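You operate a simulated robot arm through the tools that you are given. There is no shell and no other tool.

Carry out the task below with a simulated robot arm. There is one attempt and no reset: what you move stays moved.

JOB
Clamp the herbs board in the drying rack's yellow bay and sand off its rough patch.
Fine: clip bar down before you sand; the sanding block goes back; the other board stays as it is. What is to be rubbed or washed off counts as gone when no trace of it is left.

The check looks at the end state, three seconds after you hand in, the way a careful person would. Anything else that was tipped, shoved, dropped, spilled or broken makes it a failure.

ROBOT AND FRAMES
A 7-joint arm with a two-finger parallel gripper, fixed in place. Base frame: the origin is at the foot of the arm, x ahead of it, y to its left, z up. Units: m, degrees, N and s.
With the tool pointing down near the work surface it reaches from about 0.38 to 0.88 m from the base axis. Its first joint turns from -166.0 to 166.0 degrees. Payload 3.43 kg.
The tool frame sits at the grasp point between the pads (the TCP): z along the fingers, y along the line on which they close. The tips reach 0.034 m beyond it. The gripper opens to 0.128 m. The fingers are 0.024 m wide and 0.012 m thick; the gripper's body (0.048 by 0.13 m) begins 0.096 m behind the TCP.
Orientation is that of the tool frame in the base frame, as a unit quaternion [w, x, y, z]. With the fingers straight down and closing along the base's y, the tool's x points along the base's -x, its y along +y and its z along -z.

CONTROLS
- The arm moves only by the tool drive_tool. Its argument "increments" is a list of rows, each a list of 3 entries, a list of its own where there are three numbers: the gripper command, from -1 (fully open) to 1 (shut), values between in proportion, then the shift along the tool's x, y, z in m, then the turn, a rotation vector about the tool's x, y, z in degrees. In form: [[fingers, [dx, dy, dz], [rx, ry, rz]], ...]. A call has 1 to 20 rows; each row shifts and turns the commanded pose from where the row before left it, along the tool's axes as they then stand. Each row takes 0.2 s and may step no farther than 0.05 m and 8.6 degrees from the row before; otherwise, or with a gripper value out of range, the whole call is refused. Where a pose cannot be reached the arm comes as near as it can. A force on the tool above 40 N (or 10 N above the force at the start of the call, whichever is more), or a blocked arm, ends the call early, and 0.2 s more pass. Each finger travels about 0.153 m/s and halts on what it meets, pressing with about 30 N; the grip force reading is that of the motor and also rises with nothing between the fingers. The clock runs only during rows and for 0.2 s after the last one: add rows that do not move to give the fingers time. The reply holds the time, the measured pose of the TCP, the force on the tool along the base axes, the opening and the grip force, in the units named above and with some noise, with the torque about the TCP (base axes, N m) and any sound that the robot's microphone picked up.
- Cameras (640 x 400 px; columns grow to the right, rows downward): "scene" is fixed at [0.2202, 0.6491, 1.7094]; the picture's right is [-0.97, -0.24, 0.00], its down [-0.10, 0.41, -0.91] and it looks along [0.22, -0.88, -0.42] (base axes); focal length 375 px, centre (320, 200). "wrist" rides on the gripper at [0.076, -0.011, -0.16] in the tool frame; the picture's right is [0.15, 0.99, 0.00], its down [-0.88, 0.13, -0.46] and it looks along [-0.45, 0.07, 0.89] (tool axes); focal length 234 px, centre (320, 200). There is no depth. A picture from a camera that has moved, and an enlarged one, comes with that camera's place and axes in the base frame and with its lens.
- camera(camera): a new picture of that camera. It takes no simulated time.
- enlarge(camera, box): a new picture of the part [left, top, right, bottom] of that camera's present view, enlarged. It takes no simulated time.
- hand_in(): hands the job in; it is judged then, once.

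Nothing tells you positions but the pictures and the camera data. Unless the task says otherwise, let go and move clear before handing in.

The tools are called after "Emit:" as name(argument=value, ...) on one line, values as JSON. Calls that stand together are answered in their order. drive_tool: Moves the arm, as the interface text tells. Its arguments: {"type":"object","properties":{"increments":{"type":"array","items":{"type":"array"}}},"required":["increments"]} The other tools are called the same way: camera (camera) takes a picture; enlarge (camera, box) takes an enlarged picture of a part of a camera's view; hand_in () hands the job in.

At the start:

```text
time_s: 0.0
tool_pos: [0.2477, -0.5141, 1.2799]
tcp_rot: [0.0, 0.0, 1.0, -0.001]
wrist_force: [-0.4, -1.0, 1.0]
torque: [0.01, -0.03, -0.04]
finger_gap: 0.128
grip_force: 0.0
```

scene: 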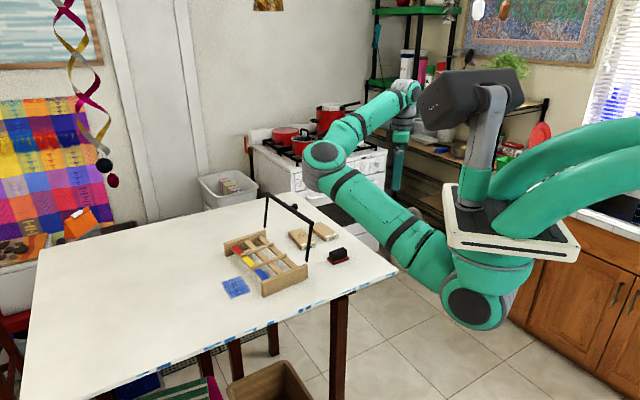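
wrist: 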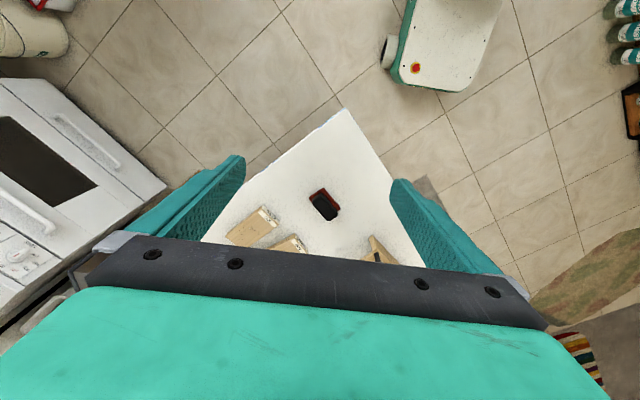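

I see a white table with a rack, two boards, a sanding block and a blue patch/cloth. I'll take enlarged pictures to get the details before moving.

Emit:
enlarge(camera="scene", box=[200, 180, 370, 310])

Emit:
enlarge(camera="wrist", box=[200, 100, 440, 270])

```text
3.08 times, centred on (285, 245) of scene
camera zoom: at [0.2202, 0.6491, 1.7094], right [-0.97, -0.24, 0.0], down [-0.1, 0.41, -0.91], along [0.22, -0.88, -0.42], focal length 1154 px, centre (428, 62)
```

zoom: 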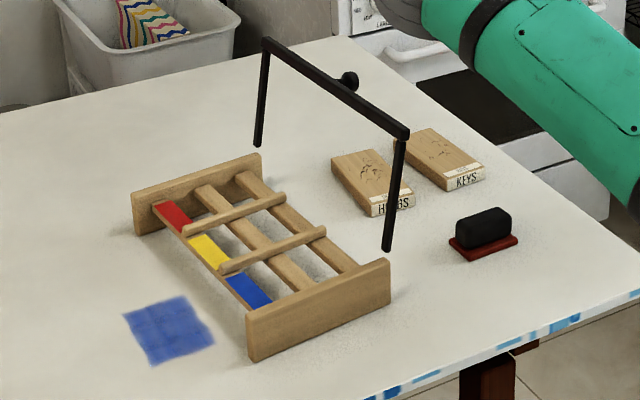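

```text
2.35 times, centred on (320, 185) of wrist
camera zoom: at [0.1721, -0.5256, 1.4395], right [-0.15, 0.99, 0.0], down [0.88, 0.13, 0.46], along [0.45, 0.07, -0.89], focal length 551 px, centre (320, 235)
```

zoom: 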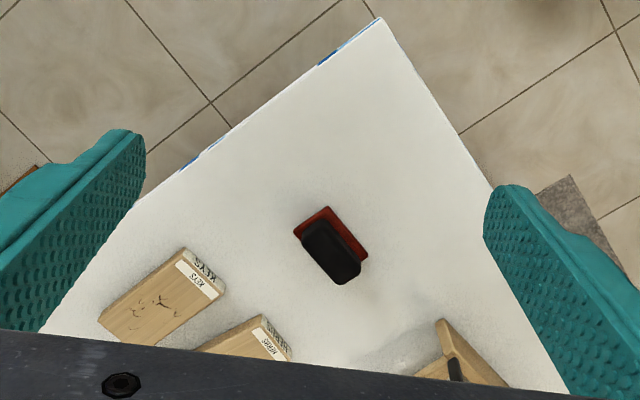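

The block sits on a red pad at about (0.43, -0.48), the rack is around (0.67, -0.38), and the table top is near z≈0.93. The two boards lie beyond the rack. I'll move the wrist camera over the rack at a safe height for a better look.

Emit:
drive_tool(increments=[[-1, [-0.03, 0.01, 0], [0, 0, 0]], [-1, [-0.04, 0.01, 0], [0, 0, 0]], [-1, [-0.04, 0.01, 0], [0, 0, 0]], [-1, [-0.04, 0.01, 0], [0, 0, 0]], [-1, [-0.04, 0.01, 0], [0, 0, 0]], [-1, [-0.04, 0.01, 0], [0, 0, 0]], [-1, [-0.04, 0.01, 0], [0, 0, 0]], [-1, [-0.04, 0.01, 0], [0, 0, 0]], [-1, [-0.02, 0.01, 0], [0, 0, 0]], [-1, [0, 0, 0], [0, 0, 0]]])

Emit:
camera(camera="wrist")

Emit:
camera(camera="scene")

```text
time_s: 2.2
tool_pos: [0.5781, -0.4239, 1.2792]
tcp_rot: [0.001, -0.001, 1.0, -0.001]
wrist_force: [-0.4, 0.8, 0.2]
torque: [-0.02, 0.0, -0.02]
finger_gap: 0.1281
grip_force: 0.1
```

```text
taken
camera wrist: at [0.5018, -0.435, 1.4401], right [-0.15, 0.99, 0.0], down [0.88, 0.13, 0.46], along [0.45, 0.07, -0.89], focal length 234 px, centre (320, 200)
```

wrist: 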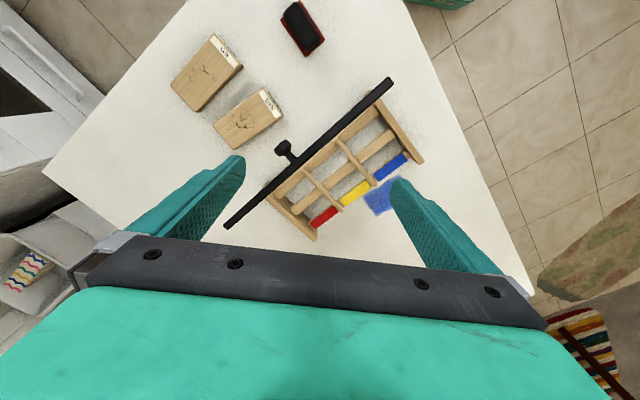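

```text
taken
```

scene: 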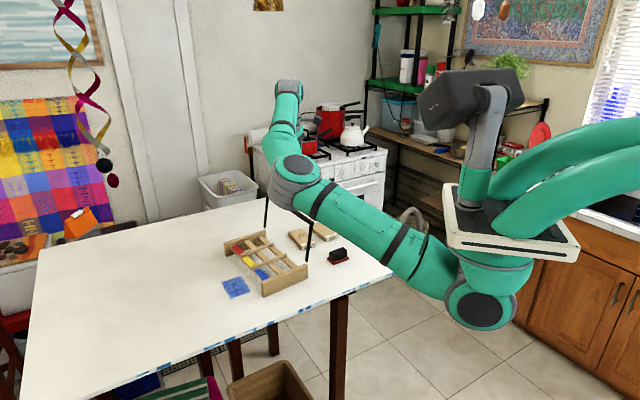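

Now everything's visible from above: rack, clip bar standing up with a knob, boards, block. I'll enlarge the parts.

Emit:
enlarge(camera="wrist", box=[160, 0, 340, 150])

Emit:
enlarge(camera="wrist", box=[210, 70, 430, 245])

Emit:
enlarge(camera="scene", box=[215, 185, 315, 305])

Emit:
enlarge(camera="scene", box=[280, 215, 360, 275])

```text
2.67 times, centred on (250, 75) of wrist
camera zoom: at [0.5018, -0.435, 1.4401], right [-0.15, 0.99, 0.0], down [0.88, 0.13, 0.46], along [0.45, 0.07, -0.89], focal length 624 px, centre (507, 533)
```

zoom: 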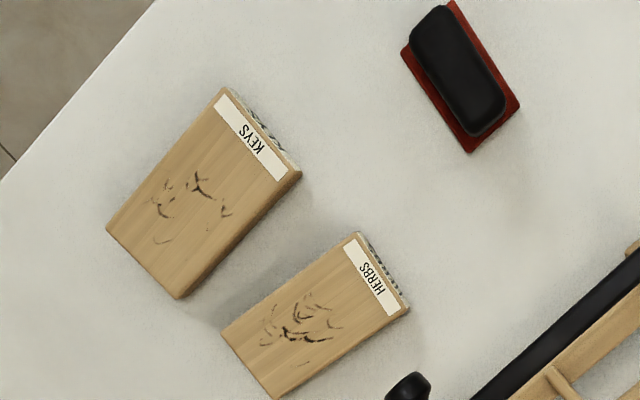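

```text
2.29 times, centred on (320, 158) of wrist
camera zoom: at [0.5018, -0.435, 1.4401], right [-0.15, 0.99, 0.0], down [0.88, 0.13, 0.46], along [0.45, 0.07, -0.89], focal length 535 px, centre (320, 297)
```

zoom: 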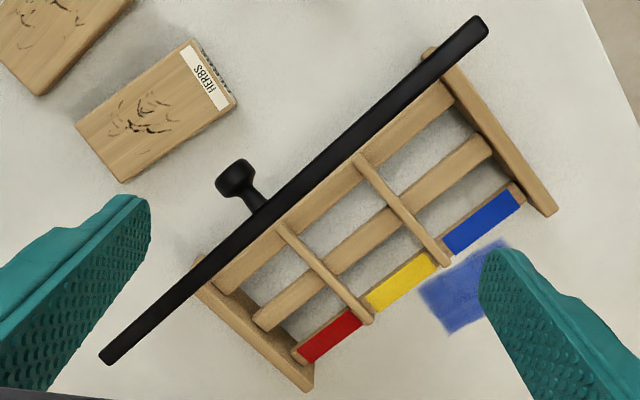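

```text
3.33 times, centred on (265, 245) of scene
camera zoom: at [0.2202, 0.6491, 1.7094], right [-0.97, -0.24, 0.0], down [-0.1, 0.41, -0.91], along [0.22, -0.88, -0.42], focal length 1250 px, centre (503, 50)
```

zoom: 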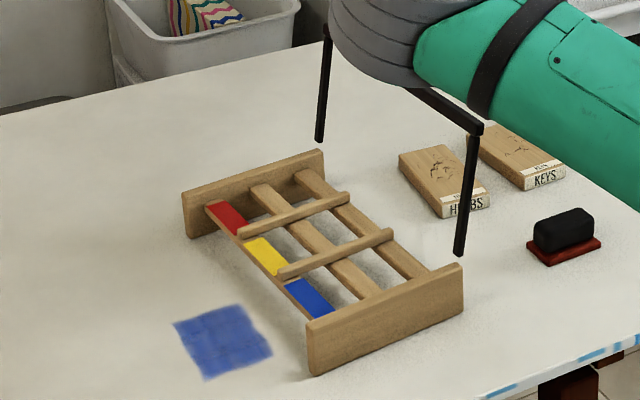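

```text
6.67 times, centred on (320, 245) of scene
camera zoom: at [0.2202, 0.6491, 1.7094], right [-0.97, -0.24, 0.0], down [-0.1, 0.41, -0.91], along [0.22, -0.88, -0.42], focal length 2500 px, centre (320, -100)
```

zoom: 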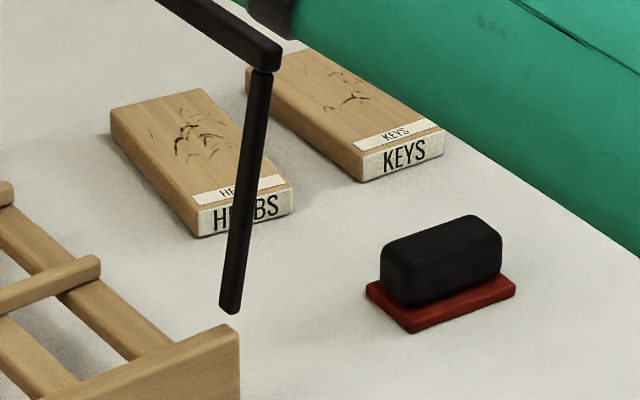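

The rack runs diagonally with its yellow (middle) bay centred around (0.67, -0.37). The clip bar stands upright at z≈1.15 on the back side, and the HERBS board lies near (0.59, -0.56) with its rough patch facing up. I'll rotate the tool in the air to test reach and get a view from the rack's front side.

Emit:
drive_tool(increments=[[-1, [0, 0, 0], [0, 0, 8.125]], [-1, [0, 0, 0], [0, 0, 8.125]], [-1, [0, 0, 0], [0, 0, 8.125]], [-1, [0, 0, 0], [0, 0, 8.125]], [-1, [0, 0, 0], [0, 0, 8.125]], [-1, [0, 0, 0], [0, 0, 8.125]], [-1, [0, 0, 0], [0, 0, 8.125]], [-1, [0, 0, 0], [0, 0, 8.125]], [-1, [0, 0, 0], [0, 0, 8.125]], [-1, [0, 0, 0], [0, 0, 8.125]], [-1, [0, 0, 0], [0, 0, 8.125]], [-1, [0, 0, 0], [0, 0, 8.125]], [-1, [0, 0, 0], [0, 0, 8.125]], [-1, [0, 0, 0], [0, 0, 8.125]], [-1, [0, 0, 0], [0, 0, 8.125]], [-1, [0, 0, 0], [0, 0, 8.125]], [-1, [0, 0, 0], [0, 0, 0]]])

Emit:
camera(camera="wrist")

```text
time_s: 5.8
tool_pos: [0.5551, -0.383, 1.2505]
tcp_rot: [0.005, 0.625, 0.781, 0.002]
wrist_force: [-0.6, 0.5, -0.5]
torque: [-0.03, 0.0, -0.01]
finger_gap: 0.1282
grip_force: 0.1
out of reach, approached as far as the arm can: row 10, 11, 12, 13, 14, 15, 16
```

```text
taken
camera wrist: at [0.5269, -0.3097, 1.4105], right [0.93, 0.36, 0.01], down [0.32, -0.83, 0.46], along [0.17, -0.43, -0.89], focal length 234 px, centre (320, 200)
```

wrist: 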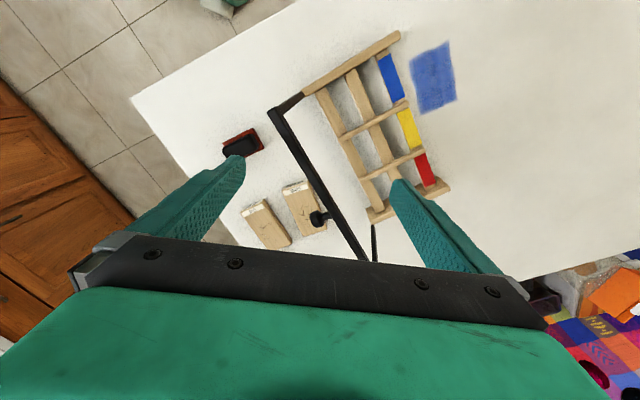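

The arm can't turn past about -77° in this direction, so I'll use the other direction for yaw. This view from the rack side is useful though, so I'll enlarge it before turning back.

Emit:
enlarge(camera="wrist", box=[260, 20, 480, 230])

Emit:
enlarge(camera="wrist", box=[210, 110, 350, 250])

```text
1.90 times, centred on (370, 125) of wrist
camera zoom: at [0.5269, -0.3097, 1.4105], right [0.93, 0.36, 0.01], down [0.32, -0.83, 0.46], along [0.17, -0.43, -0.89], focal length 446 px, centre (225, 343)
```

zoom: 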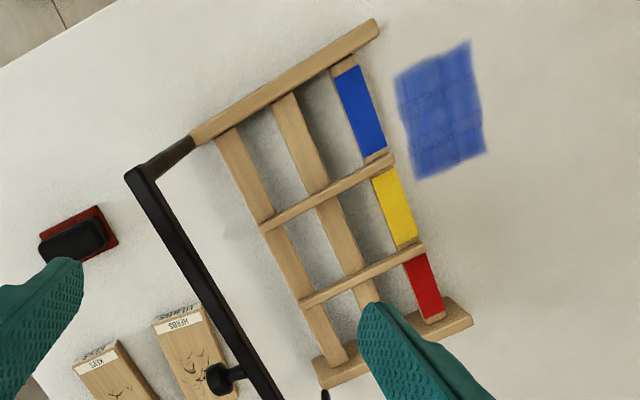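

```text
2.86 times, centred on (280, 180) of wrist
camera zoom: at [0.5269, -0.3097, 1.4105], right [0.93, 0.36, 0.01], down [0.32, -0.83, 0.46], along [0.17, -0.43, -0.89], focal length 669 px, centre (434, 257)
```

zoom: 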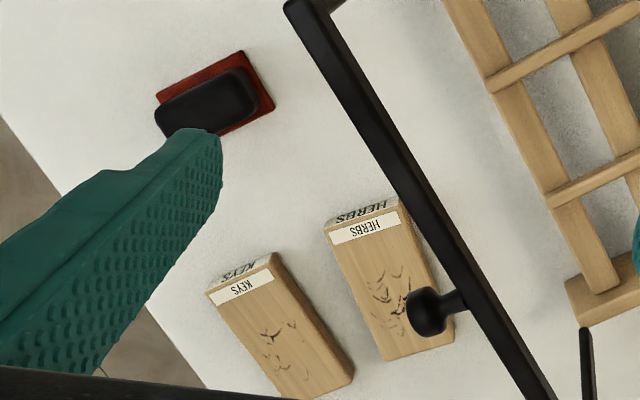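

Rotating back to the starting orientation now, then on in the positive direction.

Emit:
drive_tool(increments=[[-1, [0, 0, 0], [0, 0, -8.125]], [-1, [0, 0, 0], [0, 0, -8.125]], [-1, [0, 0, 0], [0, 0, -8.125]], [-1, [0, 0, 0], [0, 0, -8.125]], [-1, [0, 0, 0], [0, 0, -8.125]], [-1, [0, 0, 0], [0, 0, -8.125]], [-1, [0, 0, 0], [0, 0, -8.125]], [-1, [0, 0, 0], [0, 0, -8.125]], [-1, [0, 0, 0], [0, 0, 0]]])

```text
time_s: 7.8
tool_pos: [0.555, -0.3833, 1.2502]
tcp_rot: [0.003, 0.107, 0.994, -0.001]
wrist_force: [0.4, -0.8, 0.4]
torque: [-0.02, -0.01, 0.04]
finger_gap: 0.1278
grip_force: 0.1
```

The commanded pose was clipped to where the arm stopped, so I'm now at yaw ≈ -12°. I'll rotate the other way while rising slightly, watching for reach limits.

Emit:
drive_tool(increments=[[-1, [0, 0, -0.01], [0, 0, -8.5]], [-1, [0, 0, -0.01], [0, 0, -8.5]], [-1, [0, 0, -0.01], [0, 0, -8.5]], [-1, [0, 0, 0], [0, 0, -8.5]], [-1, [0, 0, 0], [0, 0, -8.5]], [-1, [0, 0, 0], [0, 0, -8.5]], [-1, [0, 0, 0], [0, 0, -8.5]], [-1, [0, 0, 0], [0, 0, -8.5]], [-1, [0, 0, 0], [0, 0, -8.5]], [-1, [0, 0, 0], [0, 0, -8.5]], [-1, [0, 0, 0], [0, 0, -8.5]], [-1, [0, 0, 0], [0, 0, -8.5]], [-1, [0, 0, 0], [0, 0, -8.5]], [-1, [0, 0, 0], [0, 0, -8.5]], [-1, [0, 0, 0], [0, 0, -8.5]], [-1, [0, 0, 0], [0, 0, -8.5]], [-1, [0, 0, 0], [0, 0, -8.5]], [-1, [0, 0, 0], [0, 0, 0]]])

Emit:
camera(camera="wrist")

```text
time_s: 11.6
tool_pos: [0.5569, -0.3824, 1.2809]
tcp_rot: [0.001, 0.914, -0.405, 0.004]
wrist_force: [-0.9, -1.0, -0.2]
torque: [0.0, 0.0, 0.02]
finger_gap: 0.1279
grip_force: 0.0
```

```text
taken
camera wrist: at [0.6136, -0.4296, 1.4419], right [-0.63, -0.77, 0.0], down [-0.69, 0.57, 0.45], along [-0.35, 0.28, -0.89], focal length 234 px, centre (320, 200)
```

wrist: 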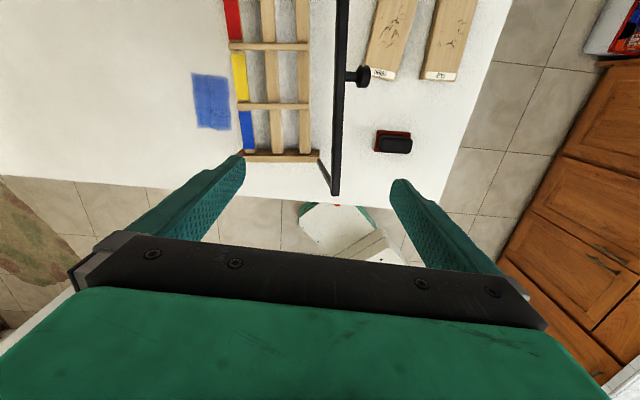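

No problem in this direction (yaw ≈ 132°). Continuing to yaw 230° and moving above the rack bay to check reach there.

Emit:
drive_tool(increments=[[-1, [0, 0, 0], [0, 0, -8.15]], [-1, [0, 0, 0], [0, 0, -8.15]], [-1, [0, 0, 0], [0, 0, -8.15]], [-1, [0, 0, 0], [0, 0, -8.15]], [-1, [0, 0, 0], [0, 0, -8.15]], [-1, [0, 0, 0], [0, 0, -8.15]], [-1, [0, 0, 0], [0, 0, -8.15]], [-1, [0, 0, 0], [0, 0, -8.15]], [-1, [0, 0, 0], [0, 0, -8.15]], [-1, [0, 0, 0], [0, 0, -8.15]], [-1, [0, 0, 0], [0, 0, -8.15]], [-1, [0, 0, 0], [0, 0, -8.15]], [-1, [0.0275, 0.0265, 0], [0, 0, 0]], [-1, [0.0275, 0.0265, 0], [0, 0, 0]], [-1, [0.0275, 0.0265, 0], [0, 0, 0]], [-1, [0, 0, 0], [0, 0, 0]]])

Emit:
camera(camera="wrist")

```text
time_s: 15.0
tool_pos: [0.6699, -0.3705, 1.2807]
tcp_rot: [0.003, 0.906, 0.423, 0.004]
wrist_force: [0.3, 0.4, 0.9]
torque: [-0.02, -0.07, -0.02]
finger_gap: 0.1283
grip_force: 0.0
```

```text
taken
camera wrist: at [0.7085, -0.3049, 1.4417], right [0.85, -0.53, 0.01], down [-0.47, -0.76, 0.45], along [-0.23, -0.39, -0.89], focal length 234 px, centre (320, 200)
```

wrist: 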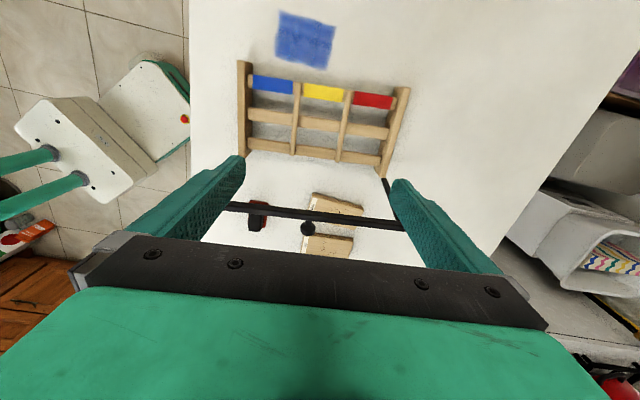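

Yaw 230° above the rack is reachable, with the camera on the rack's front side. Taking detailed views here.

Emit:
enlarge(camera="wrist", box=[225, 45, 425, 185])

Emit:
enlarge(camera="wrist", box=[220, 150, 420, 270])

Emit:
enlarge(camera="scene", box=[220, 190, 320, 300])

```text
2.86 times, centred on (325, 115) of wrist
camera zoom: at [0.7085, -0.3049, 1.4417], right [0.85, -0.53, 0.01], down [-0.47, -0.76, 0.45], along [-0.23, -0.39, -0.89], focal length 669 px, centre (306, 443)
```

zoom: 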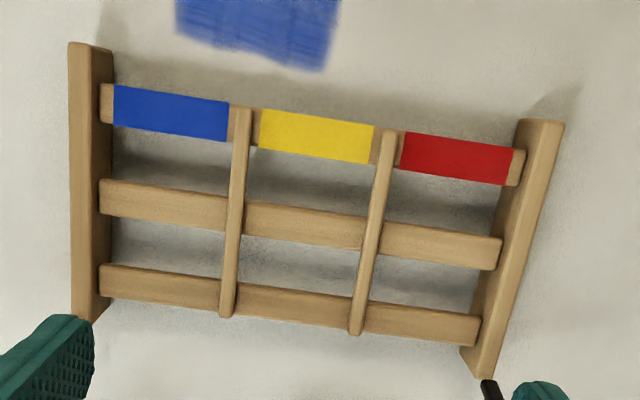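

```text
3.20 times, centred on (320, 210) of wrist
camera zoom: at [0.7085, -0.3049, 1.4417], right [0.85, -0.53, 0.01], down [-0.47, -0.76, 0.45], along [-0.23, -0.39, -0.89], focal length 749 px, centre (320, 168)
```

zoom: 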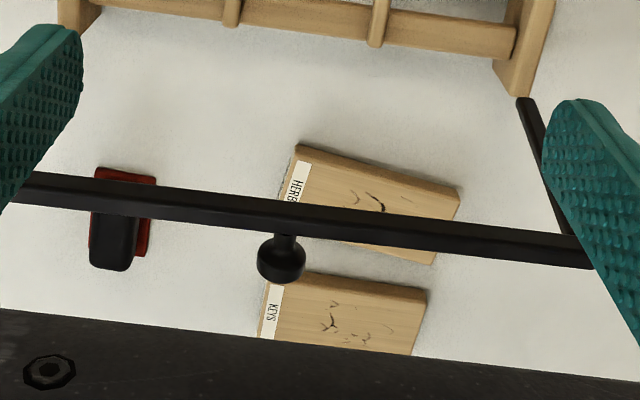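

```text
3.64 times, centred on (270, 245) of scene
camera zoom: at [0.2202, 0.6491, 1.7094], right [-0.97, -0.24, 0.0], down [-0.1, 0.41, -0.91], along [0.22, -0.88, -0.42], focal length 1364 px, centre (502, 36)
```

zoom: 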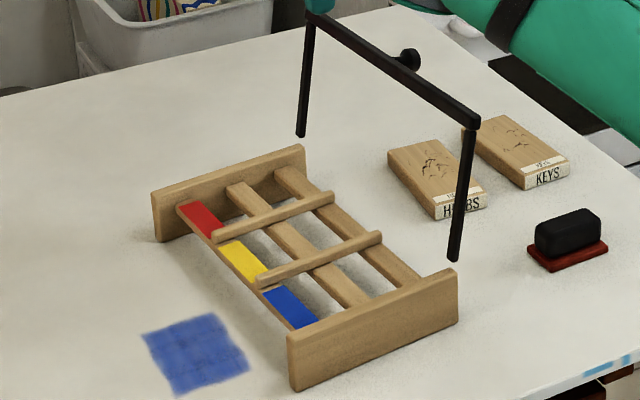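

The arm has picked up a small tilt (~0.6°) from the clipped moves. I'll correct that so my measurements are clean, then measure the rack.

Emit:
drive_tool(increments=[[-1, [0, 0, 0], [0.5, -0.27, 0]], [-1, [0, 0, 0], [0, 0, 0]], [-1, [0, 0, 0], [0, 0, 0]]])

Emit:
enlarge(camera="wrist", box=[225, 45, 425, 185])

Emit:
enlarge(camera="wrist", box=[220, 150, 420, 270])

```text
time_s: 15.8
tool_pos: [0.6693, -0.3709, 1.2818]
tcp_rot: [0.001, 0.907, 0.422, -0.001]
wrist_force: [0.1, 0.9, -0.9]
torque: [0.0, -0.03, -0.02]
finger_gap: 0.1279
grip_force: 0.1
```

```text
2.86 times, centred on (325, 115) of wrist
camera zoom: at [0.7101, -0.3045, 1.441], right [0.85, -0.53, 0.0], down [-0.47, -0.76, 0.46], along [-0.24, -0.39, -0.89], focal length 669 px, centre (306, 443)
```

zoom: 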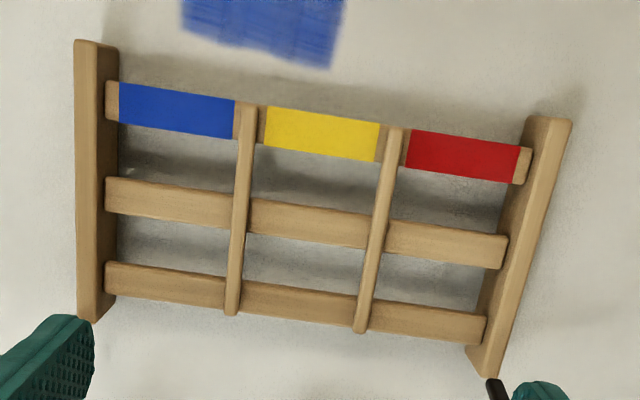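

```text
3.20 times, centred on (320, 210) of wrist
camera zoom: at [0.7101, -0.3045, 1.441], right [0.85, -0.53, 0.0], down [-0.47, -0.76, 0.46], along [-0.24, -0.39, -0.89], focal length 749 px, centre (320, 168)
```

zoom: 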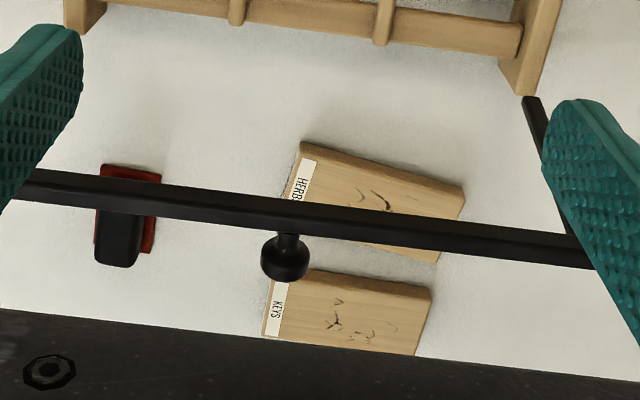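

Emit:
enlarge(camera="scene", box=[228, 222, 288, 272])

Emit:
enlarge(camera="scene", box=[260, 235, 320, 300])

Emit:
enlarge(camera="scene", box=[284, 220, 344, 260])

Emit:
enlarge(camera="scene", box=[322, 240, 358, 268])

```text
8.00 times, centred on (258, 247) of scene
camera zoom: at [0.2202, 0.6491, 1.7094], right [-0.97, -0.24, 0.0], down [-0.1, 0.41, -0.91], along [0.22, -0.88, -0.42], focal length 3000 px, centre (816, -176)
```

zoom: 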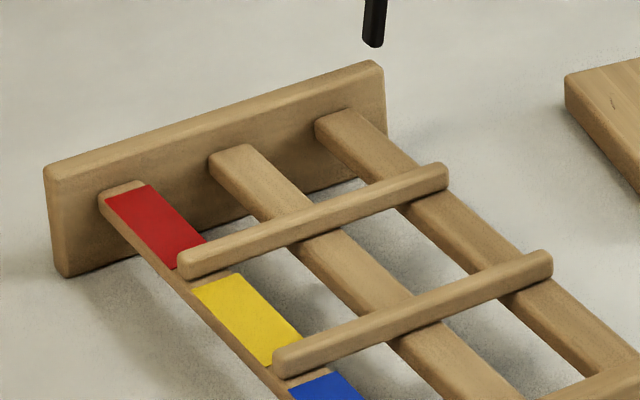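

```text
6.15 times, centred on (290, 268) of scene
camera zoom: at [0.2202, 0.6491, 1.7094], right [-0.97, -0.24, 0.0], down [-0.1, 0.41, -0.91], along [0.22, -0.88, -0.42], focal length 2308 px, centre (505, -215)
```

zoom: 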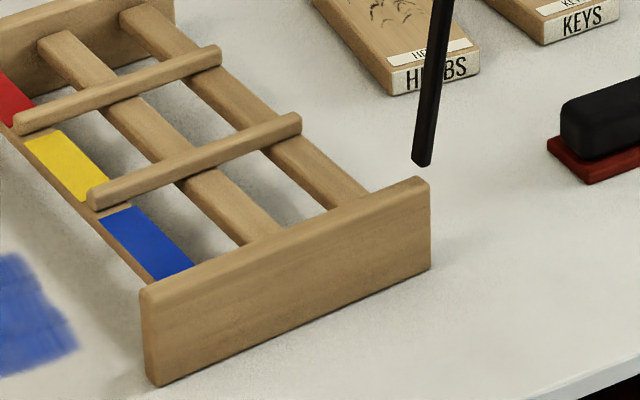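

```text
10.00 times, centred on (314, 240) of scene
camera zoom: at [0.2202, 0.6491, 1.7094], right [-0.97, -0.24, 0.0], down [-0.1, 0.41, -0.91], along [0.22, -0.88, -0.42], focal length 3751 px, centre (380, -200)
```

zoom: 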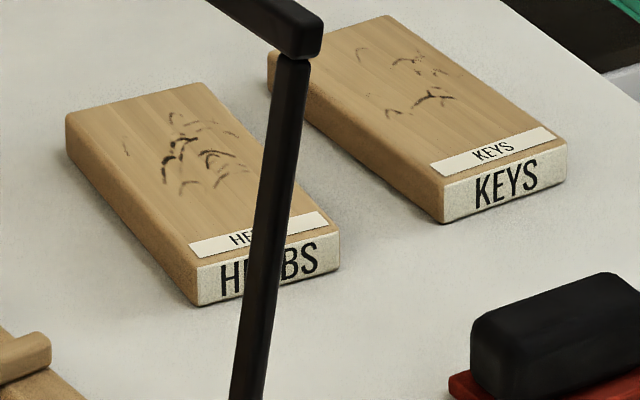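

```text
14.29 times, centred on (340, 254) of scene
camera zoom: at [0.2202, 0.6491, 1.7094], right [-0.97, -0.24, 0.0], down [-0.1, 0.41, -0.91], along [0.22, -0.88, -0.42], focal length 5358 px, centre (34, -571)
```

zoom: 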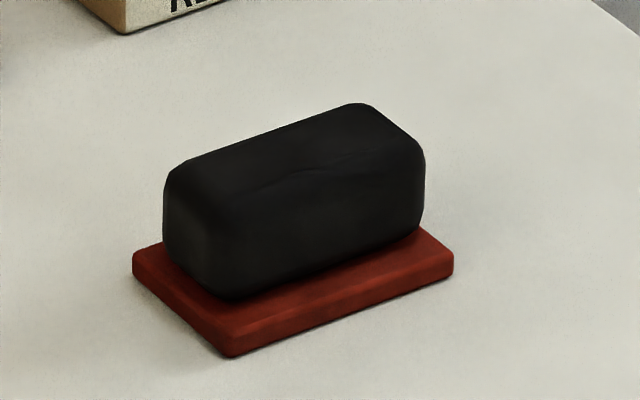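

I now have the rack geometry. Slat tops are at z≈0.99, dividers about 12 mm above that, and the boards are about 20 mm thick. The bar's hinge is at the rear of the panels, and the knob sits at the bar's middle. Next I'll move above the HERBS board and turn back to yaw -50° to grasp it across its width.

Emit:
drive_tool(increments=[[-1, [-0.0395, 0.013, 0], [0, 0, 0]], [-1, [-0.0395, 0.013, 0], [0, 0, 0]], [-1, [-0.0395, 0.013, 0], [0, 0, 0]], [-1, [-0.0395, 0.013, 0], [0, 0, 0]], [-1, [-0.0395, 0.013, 0], [0, 0, 0]], [-1, [0, 0, 0], [0, 0, 8.5]], [-1, [0, 0, 0], [0, 0, 8.5]], [-1, [0, 0, 0], [0, 0, 8.5]], [-1, [0, 0, 0], [0, 0, 8.5]], [-1, [0, 0, 0], [0, 0, 8.5]], [-1, [0, 0, 0], [0, 0, 8.5]], [-1, [0, 0, 0], [0, 0, 8.5]], [-1, [0, 0, 0], [0, 0, 8.5]], [-1, [0, 0, 0], [0, 0, 8.5]], [-1, [0, 0, 0], [0, 0, 8.5]], [-1, [0, 0, 0], [0, 0, 8.5]], [-1, [0, 0, 0], [0, 0, 8.5]], [-1, [0, 0, 0], [0, 0, 8.5]], [-1, [0, 0, 0], [0, 0, 8.5]], [-1, [0, 0, 0], [0, 0, 8.5]]])

Emit:
drive_tool(increments=[[-1, [0, 0, 0], [0, 0, 8.5]], [-1, [0, 0, 0], [0, 0, 8.5]], [-1, [0, 0, 0], [0, 0, 8.5]], [-1, [0, 0, 0], [0, 0, 8.5]], [-1, [0, 0, 0], [0, 0, 8.5]], [-1, [0, 0, 0], [0, 0, 8.5]], [-1, [0, 0, 0], [0, 0, 8.5]], [-1, [0, 0, 0], [0, 0, 8.5]], [-1, [0, 0, 0], [0, 0, 8.5]], [-1, [0, 0, 0], [0, 0, 8.5]], [-1, [0, 0, 0], [0, 0, 8.5]], [-1, [0, 0, 0], [0, 0, 8.5]], [-1, [0, 0, 0], [0, 0, 8.5]], [-1, [0, 0, 0], [0, 0, 8.5]], [-1, [0, 0, 0], [0, 0, 8.5]], [-1, [0, 0, 0], [0, 0, 8.5]], [-1, [0, 0, 0], [0, 0, 8.5]], [-1, [0, 0, 0], [0, 0, 8.0]], [-1, [0, 0, 0], [0, 0, 0]]])

Emit:
camera(camera="wrist")

```text
time_s: 20.0
tool_pos: [0.5884, -0.5612, 1.2826]
tcp_rot: [0.002, 0.779, -0.627, 0.0]
wrist_force: [-0.3, -0.2, -1.2]
torque: [0.03, 0.02, 0.01]
finger_gap: 0.128
grip_force: 0.1
out of reach, approached as far as the arm can: row 5
```

```text
time_s: 24.0
tool_pos: [0.5869, -0.5589, 1.2823]
tcp_rot: [0.001, 0.424, 0.905, -0.003]
wrist_force: [-0.2, 0.0, 0.4]
torque: [-0.02, -0.04, -0.02]
finger_gap: 0.128
grip_force: 0.1
```

```text
taken
camera wrist: at [0.5303, -0.5076, 1.4417], right [0.67, 0.75, 0.0], down [0.66, -0.59, 0.46], along [0.34, -0.31, -0.89], focal length 234 px, centre (320, 200)
```

wrist: 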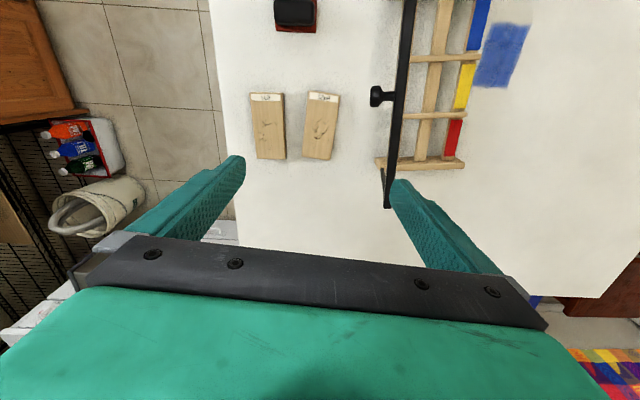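

I'm above the HERBS board (right-hand of the two boards in this view) with yaw -50°. Enlarging to get the exact board pose.

Emit:
enlarge(camera="wrist", box=[230, 75, 390, 175])

Emit:
enlarge(camera="wrist", box=[240, 0, 420, 112])

```text
4.00 times, centred on (310, 125) of wrist
camera zoom: at [0.5303, -0.5076, 1.4417], right [0.67, 0.75, 0.0], down [0.66, -0.59, 0.46], along [0.34, -0.31, -0.89], focal length 937 px, centre (360, 500)
```

zoom: 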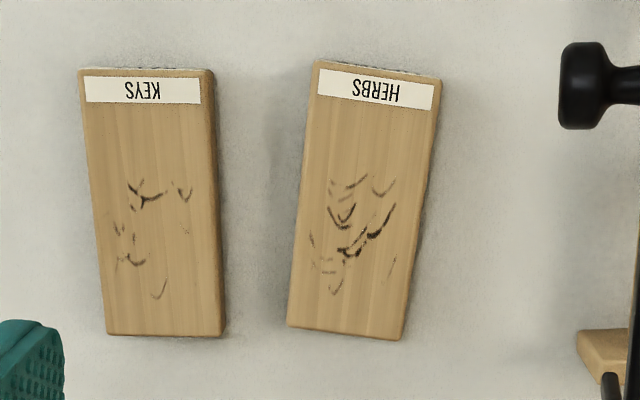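

```text
3.56 times, centred on (330, 56) of wrist
camera zoom: at [0.5303, -0.5076, 1.4417], right [0.67, 0.75, 0.0], down [0.66, -0.59, 0.46], along [0.34, -0.31, -0.89], focal length 833 px, centre (284, 712)
```

zoom: 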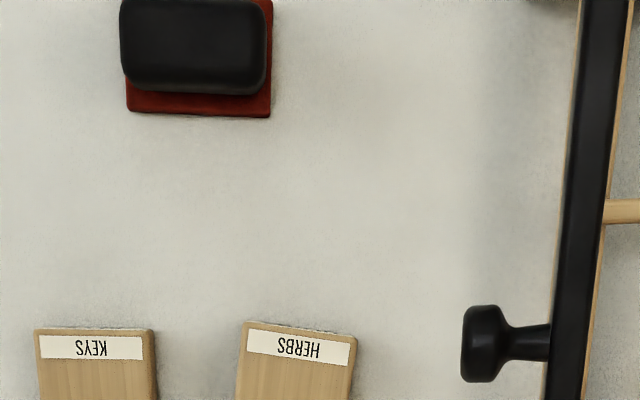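

The board centre is about (0.594, -0.564) with label direction ≈131°. The knob stands quite close to where the wrist camera would come down, so I'll check how bulky the gripper and camera are from the scene view first.

Emit:
enlarge(camera="scene", box=[240, 60, 380, 250])

Emit:
enlarge(camera="scene", box=[260, 140, 340, 210])

```text
2.11 times, centred on (310, 155) of scene
camera zoom: at [0.2202, 0.6491, 1.7094], right [-0.97, -0.24, 0.0], down [-0.1, 0.41, -0.91], along [0.22, -0.88, -0.42], focal length 790 px, centre (341, 295)
```

zoom: 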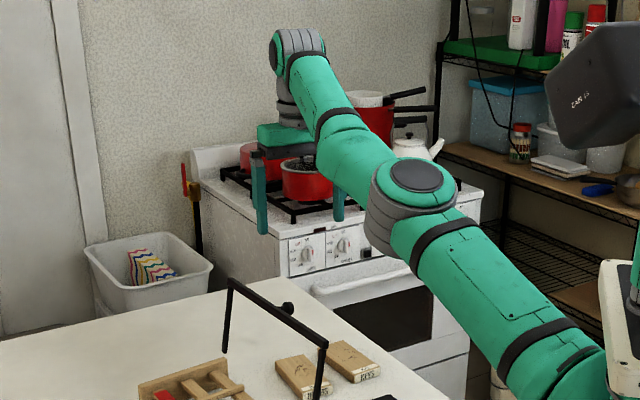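

```text
5.71 times, centred on (300, 175) of scene
camera zoom: at [0.2202, 0.6491, 1.7094], right [-0.97, -0.24, 0.0], down [-0.1, 0.41, -0.91], along [0.22, -0.88, -0.42], focal length 2143 px, centre (434, 343)
```

zoom: 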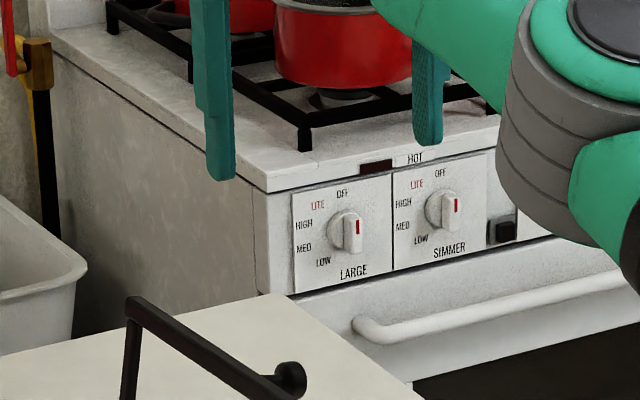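

No bulky camera housing shows on the gripper, so the descent is clear. I'll centre over the board, trim yaw, and partly close the fingers to a 0.09 gap so they miss the KEYS board, then descend to an intermediate height.

Emit:
drive_tool(increments=[[-0.4, [-0.0079, 0.0021, 0], [0, 0, -1.2]], [-0.4, [0, 0, 0.04], [0, 0, 0]], [-0.4, [0, 0, 0.04], [0, 0, 0]], [-0.4, [0, 0, 0.04], [0, 0, 0]], [-0.4, [0, 0, 0], [0, 0, 0]]])

Emit:
camera(camera="wrist")

Emit:
camera(camera="scene")

```text
time_s: 25.2
tool_pos: [0.586, -0.5608, 1.1573]
tcp_rot: [0.0, 0.414, 0.91, -0.002]
wrist_force: [-0.1, 0.9, 0.1]
torque: [0.02, 0.0, 0.01]
finger_gap: 0.0892
grip_force: 0.1
out of reach, approached as far as the arm can: row 1
```

```text
taken
camera wrist: at [0.528, -0.5114, 1.3179], right [0.65, 0.76, 0.0], down [0.68, -0.58, 0.46], along [0.34, -0.3, -0.89], focal length 234 px, centre (320, 200)
```

wrist: 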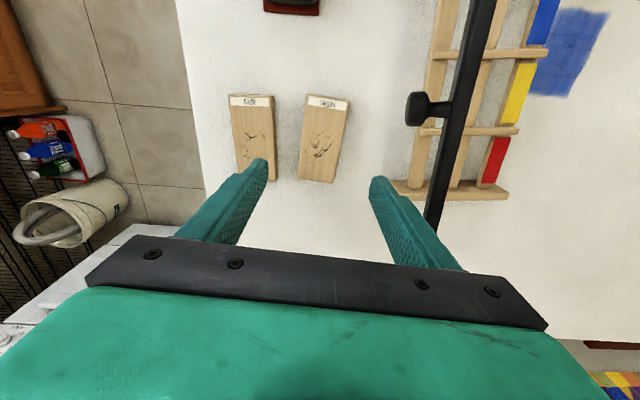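

```text
taken
```

scene: 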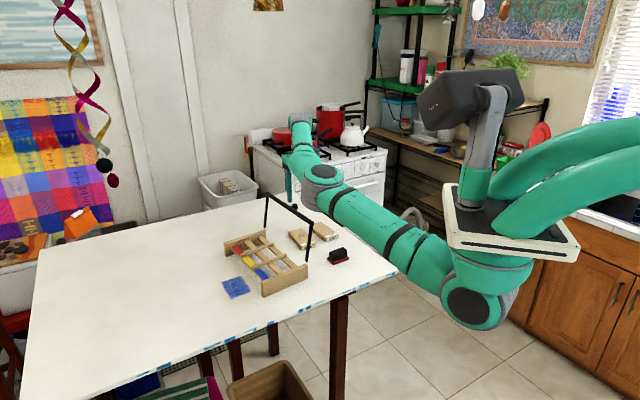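

Emit:
enlarge(camera="scene", box=[250, 110, 410, 280])

Emit:
enlarge(camera="wrist", box=[220, 80, 380, 190])

```text
2.35 times, centred on (330, 195) of scene
camera zoom: at [0.2202, 0.6491, 1.7094], right [-0.97, -0.24, 0.0], down [-0.1, 0.41, -0.91], along [0.22, -0.88, -0.42], focal length 882 px, centre (296, 212)
```

zoom: 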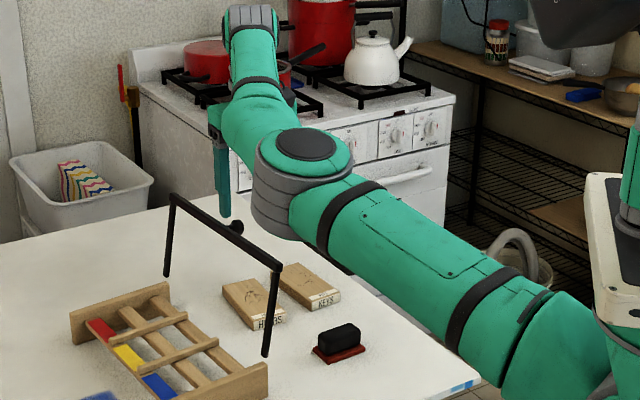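

```text
3.64 times, centred on (300, 135) of wrist
camera zoom: at [0.528, -0.5114, 1.3179], right [0.65, 0.76, 0.0], down [0.68, -0.58, 0.46], along [0.34, -0.3, -0.89], focal length 852 px, centre (393, 436)
```

zoom: 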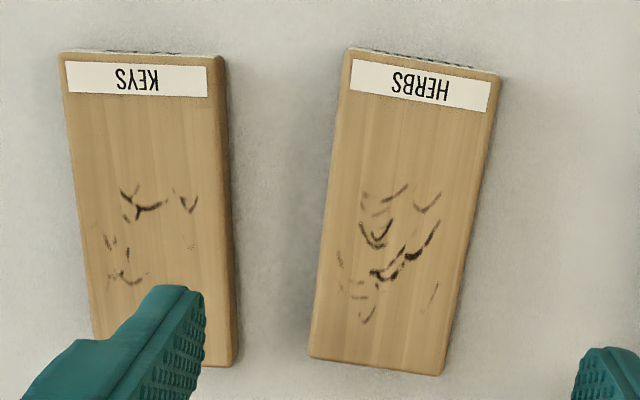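

The elbow stays well above the bar, and the re-measured board centre is (0.593, -0.564). Centring and descending further in steps.

Emit:
drive_tool(increments=[[-0.4, [-0.0025, 0.001, 0.03], [0, 0, 0]], [-0.4, [-0.005, 0.0023, 0.03], [0, 0, -0.2]], [-0.4, [0, 0, 0.03], [0, 0, 0]], [-0.4, [0, 0, 0], [0, 0, 0]]])

Emit:
enlarge(camera="wrist", box=[200, 60, 420, 210])

Emit:
enlarge(camera="scene", box=[250, 130, 410, 280])

```text
time_s: 26.2
tool_pos: [0.5945, -0.5648, 1.0671]
tcp_rot: [0.0, 0.412, 0.911, -0.002]
wrist_force: [1.5, 0.4, -0.2]
torque: [-0.01, 0.01, 0.01]
finger_gap: 0.0896
grip_force: 0.1
```

```text
2.67 times, centred on (310, 135) of wrist
camera zoom: at [0.5353, -0.5143, 1.228], right [0.65, 0.76, 0.0], down [0.68, -0.57, 0.46], along [0.35, -0.3, -0.89], focal length 624 px, centre (347, 373)
```

zoom: 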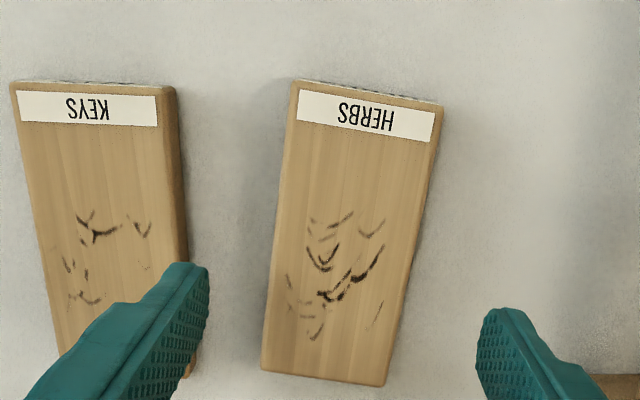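

```text
2.67 times, centred on (330, 205) of scene
camera zoom: at [0.2202, 0.6491, 1.7094], right [-0.97, -0.24, 0.0], down [-0.1, 0.41, -0.91], along [0.22, -0.88, -0.42], focal length 1000 px, centre (293, 187)
```

zoom: 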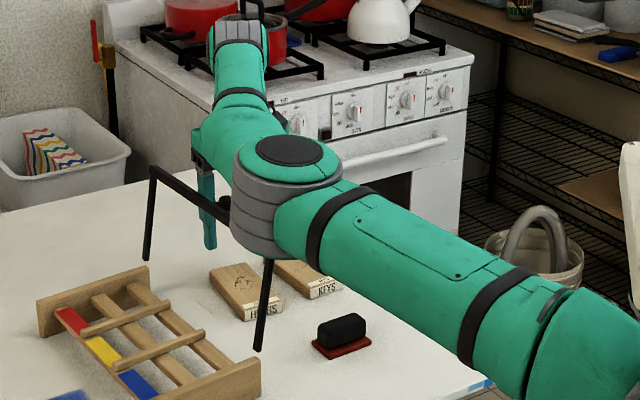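

Going lower here would bring the elbow down onto the near end of the upright clip bar, so I'm stopping. I'll rise and try the flipped yaw (130°), where the arm may take a safer elbow posture.

Emit:
drive_tool(increments=[[-0.4, [0, 0, -0.035], [0, 0, 0]], [-0.4, [0, 0, -0.035], [0, 0, 0]], [-0.4, [0, 0, -0.035], [0, 0, 0]], [-0.4, [0, 0, -0.035], [0, 0, 0]], [-0.4, [0, 0, 0], [0, 0, -8.5]], [-0.4, [0, 0, 0], [0, 0, -8.5]], [-0.4, [0, 0, 0], [0, 0, -8.5]], [-0.4, [0, 0, 0], [0, 0, -8.5]], [-0.4, [0, 0, 0], [0, 0, -8.5]], [-0.4, [0, 0, 0], [0, 0, -8.5]], [-0.4, [0, 0, 0], [0, 0, -8.5]], [-0.4, [0, 0, 0], [0, 0, -8.5]], [-0.4, [0, 0, 0], [0, 0, -8.5]], [-0.4, [0, 0, 0], [0, 0, -8.5]], [-0.4, [0, 0, 0], [0, 0, -8.5]], [-0.4, [0, 0, 0], [0, 0, -8.5]], [-0.4, [0, 0, 0], [0, 0, -8.5]], [-0.4, [0, 0, 0], [0, 0, -8.5]], [-0.4, [0, 0, 0], [0, 0, -8.5]]])

Emit:
camera(camera="scene")

Emit:
drive_tool(increments=[[-0.4, [0, 0, 0], [0, 0, -8.5]], [-0.4, [0, 0, 0], [0, 0, -8.5]], [-0.4, [0, 0, 0], [0, 0, -8.5]], [-0.4, [0, 0, 0], [0, 0, -8.5]], [-0.4, [0, 0, 0], [0, 0, -8.5]], [-0.4, [0, 0, 0], [0, 0, -8.5]], [-0.4, [0, 0, 0], [0, 0, -1.5]], [-0.4, [0, 0, 0], [0, 0, 0]]])

Emit:
camera(camera="scene")

```text
time_s: 30.2
tool_pos: [0.5931, -0.5641, 1.2086]
tcp_rot: [-0.001, -0.637, 0.771, 0.0]
wrist_force: [1.0, 0.0, 0.4]
torque: [0.01, -0.03, 0.0]
finger_gap: 0.0897
grip_force: 0.1
```

```text
taken
```

scene: 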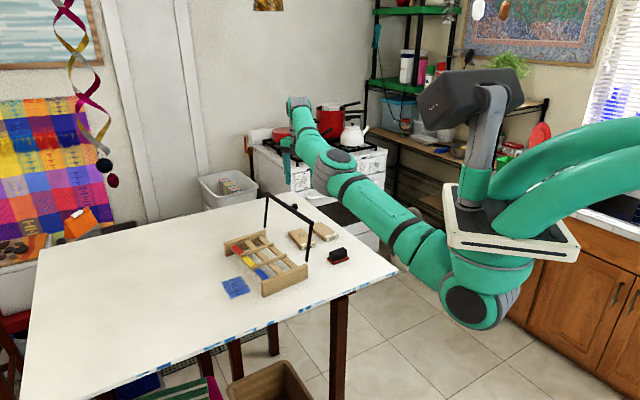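

```text
time_s: 32.0
tool_pos: [0.5925, -0.5644, 1.2078]
tcp_rot: [0.002, 0.911, -0.411, -0.001]
wrist_force: [0.5, 0.5, 0.0]
torque: [-0.02, 0.02, -0.04]
finger_gap: 0.0896
grip_force: 0.1
```

```text
taken
```

scene: 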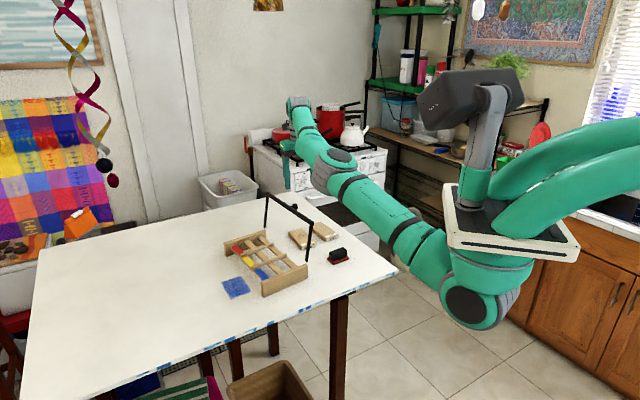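

In this yaw the elbow sits farther from the bar. I'll descend in stages and watch it.

Emit:
drive_tool(increments=[[-0.4, [0, 0, 0.035], [0, 0, 0]], [-0.4, [0, 0, 0.035], [0, 0, 0]], [-0.4, [0, 0, 0.035], [0, 0, 0]], [-0.4, [0, 0, 0.035], [0, 0, 0]], [-0.4, [0, 0, 0], [0, 0, 0]]])

Emit:
enlarge(camera="scene", box=[250, 130, 410, 280])

Emit:
camera(camera="wrist")

```text
time_s: 33.2
tool_pos: [0.5927, -0.564, 1.0674]
tcp_rot: [0.001, 0.911, -0.412, 0.0]
wrist_force: [0.0, -0.9, 0.2]
torque: [0.02, -0.01, 0.03]
finger_gap: 0.0899
grip_force: 0.0
```

```text
2.67 times, centred on (330, 205) of scene
camera zoom: at [0.2202, 0.6491, 1.7094], right [-0.97, -0.24, 0.0], down [-0.1, 0.41, -0.91], along [0.22, -0.88, -0.42], focal length 1000 px, centre (293, 187)
```

zoom: 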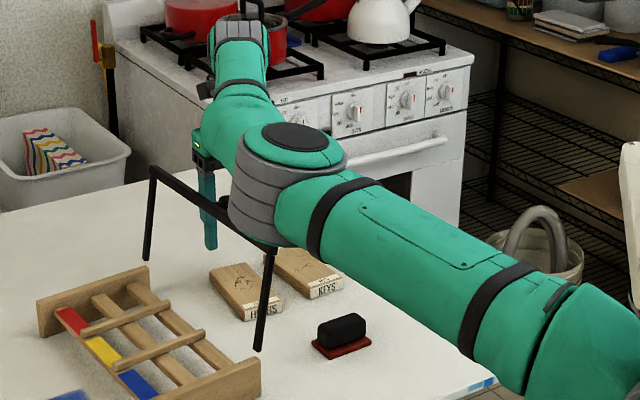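

```text
taken
camera wrist: at [0.6511, -0.6134, 1.2277], right [-0.65, -0.76, 0.0], down [-0.68, 0.58, 0.46], along [-0.35, 0.29, -0.89], focal length 234 px, centre (320, 200)
```

wrist: 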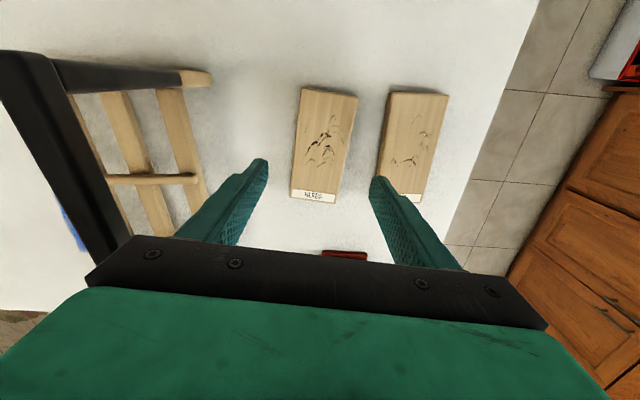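

Slightly better, but the elbow is still close to the bar end. Leaning the gripper outward about its closing axis straightens the arm and keeps the elbow up and away, and the pads stay flat on the board's sides. First a close look at the board from here.

Emit:
enlarge(camera="wrist", box=[220, 70, 460, 220])

Emit:
drive_tool(increments=[[-0.4, [0, 0, 0], [0, -2, 0]], [-0.4, [0, 0, 0], [0, -2, 0]], [-0.4, [0, 0, 0.01], [0, -2, 0]], [-0.4, [0, 0, 0.01], [0, -2, 0]], [-0.4, [0, 0, 0], [0, 0, 0]]])

Emit:
enlarge(camera="scene", box=[250, 130, 410, 280])

```text
2.67 times, centred on (340, 145) of wrist
camera zoom: at [0.6511, -0.6134, 1.2277], right [-0.65, -0.76, 0.0], down [-0.68, 0.58, 0.46], along [-0.35, 0.29, -0.89], focal length 624 px, centre (267, 347)
```

zoom: 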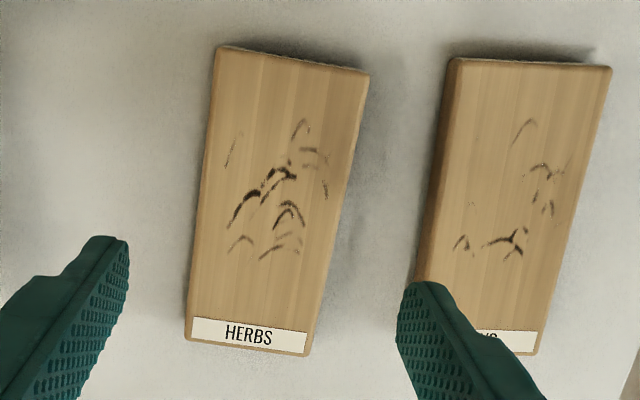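

```text
time_s: 34.4
tool_pos: [0.59, -0.5642, 1.0471]
tcp_rot: [-0.027, 0.908, -0.412, -0.065]
wrist_force: [-0.2, 0.6, -0.2]
torque: [-0.01, 0.0, -0.02]
finger_gap: 0.0895
grip_force: 0.1
```

```text
2.67 times, centred on (330, 205) of scene
camera zoom: at [0.2202, 0.6491, 1.7094], right [-0.97, -0.24, 0.0], down [-0.1, 0.41, -0.91], along [0.22, -0.88, -0.42], focal length 1000 px, centre (293, 187)
```

zoom: 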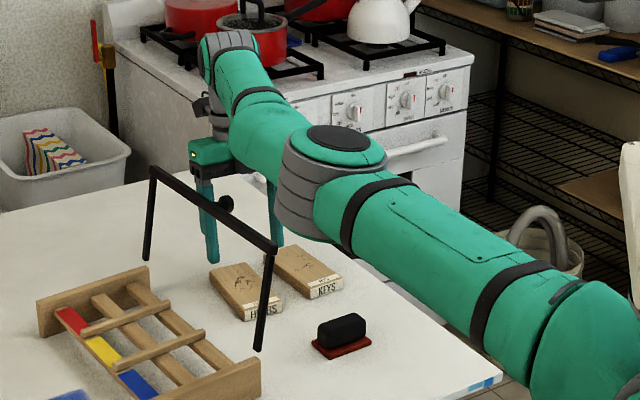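

The elbow is now well clear of the bar. I'll shift slightly outward to centre the fingertips on the board, and come down to TCP z≈1.0.

Emit:
drive_tool(increments=[[-0.4, [0.005, -0.0008, 0.0151], [0, 0, 0]], [-0.4, [0.005, -0.0008, 0.0151], [0, 0, 0]], [-0.4, [0.005, -0.0009, 0.0151], [0, 0, 0]], [-0.4, [0, 0, 0], [0, 0, 0]]])

Emit:
enlarge(camera="scene", box=[250, 130, 410, 280])

Emit:
enlarge(camera="scene", box=[284, 210, 344, 255])

Emit:
enlarge(camera="wrist", box=[220, 70, 460, 230])

```text
time_s: 35.4
tool_pos: [0.5993, -0.5678, 1.0011]
tcp_rot: [-0.027, 0.909, -0.411, -0.065]
wrist_force: [0.2, 0.3, 0.7]
torque: [-0.02, 0.01, 0.02]
finger_gap: 0.0898
grip_force: 0.0
```

```text
2.67 times, centred on (330, 205) of scene
camera zoom: at [0.2202, 0.6491, 1.7094], right [-0.97, -0.24, 0.0], down [-0.1, 0.41, -0.91], along [0.22, -0.88, -0.42], focal length 1000 px, centre (293, 187)
```

zoom: 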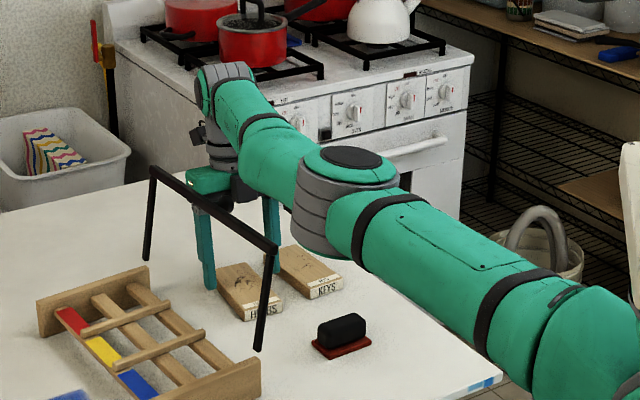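

```text
8.89 times, centred on (314, 232) of scene
camera zoom: at [0.2202, 0.6491, 1.7094], right [-0.97, -0.24, 0.0], down [-0.1, 0.41, -0.91], along [0.22, -0.88, -0.42], focal length 3334 px, centre (373, -89)
```

zoom: 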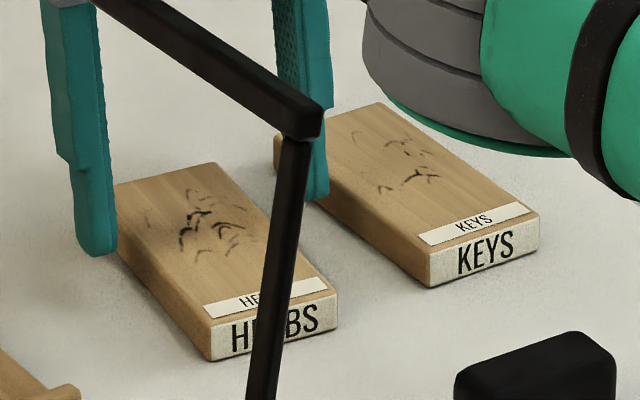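

```text
2.50 times, centred on (340, 150) of wrist
camera zoom: at [0.6715, -0.6334, 1.1492], right [-0.65, -0.76, -0.02], down [-0.63, 0.52, 0.57], along [-0.43, 0.38, -0.82], focal length 585 px, centre (270, 325)
```

zoom: 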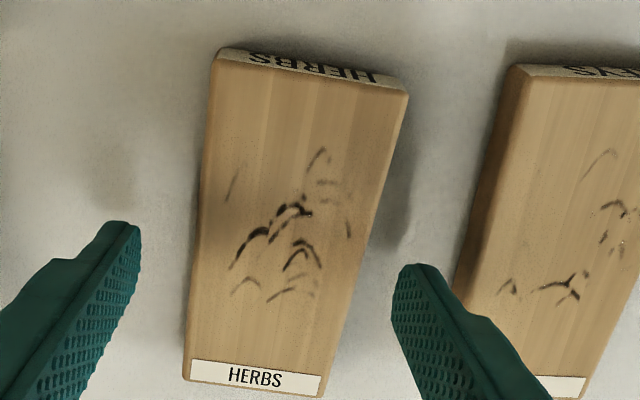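

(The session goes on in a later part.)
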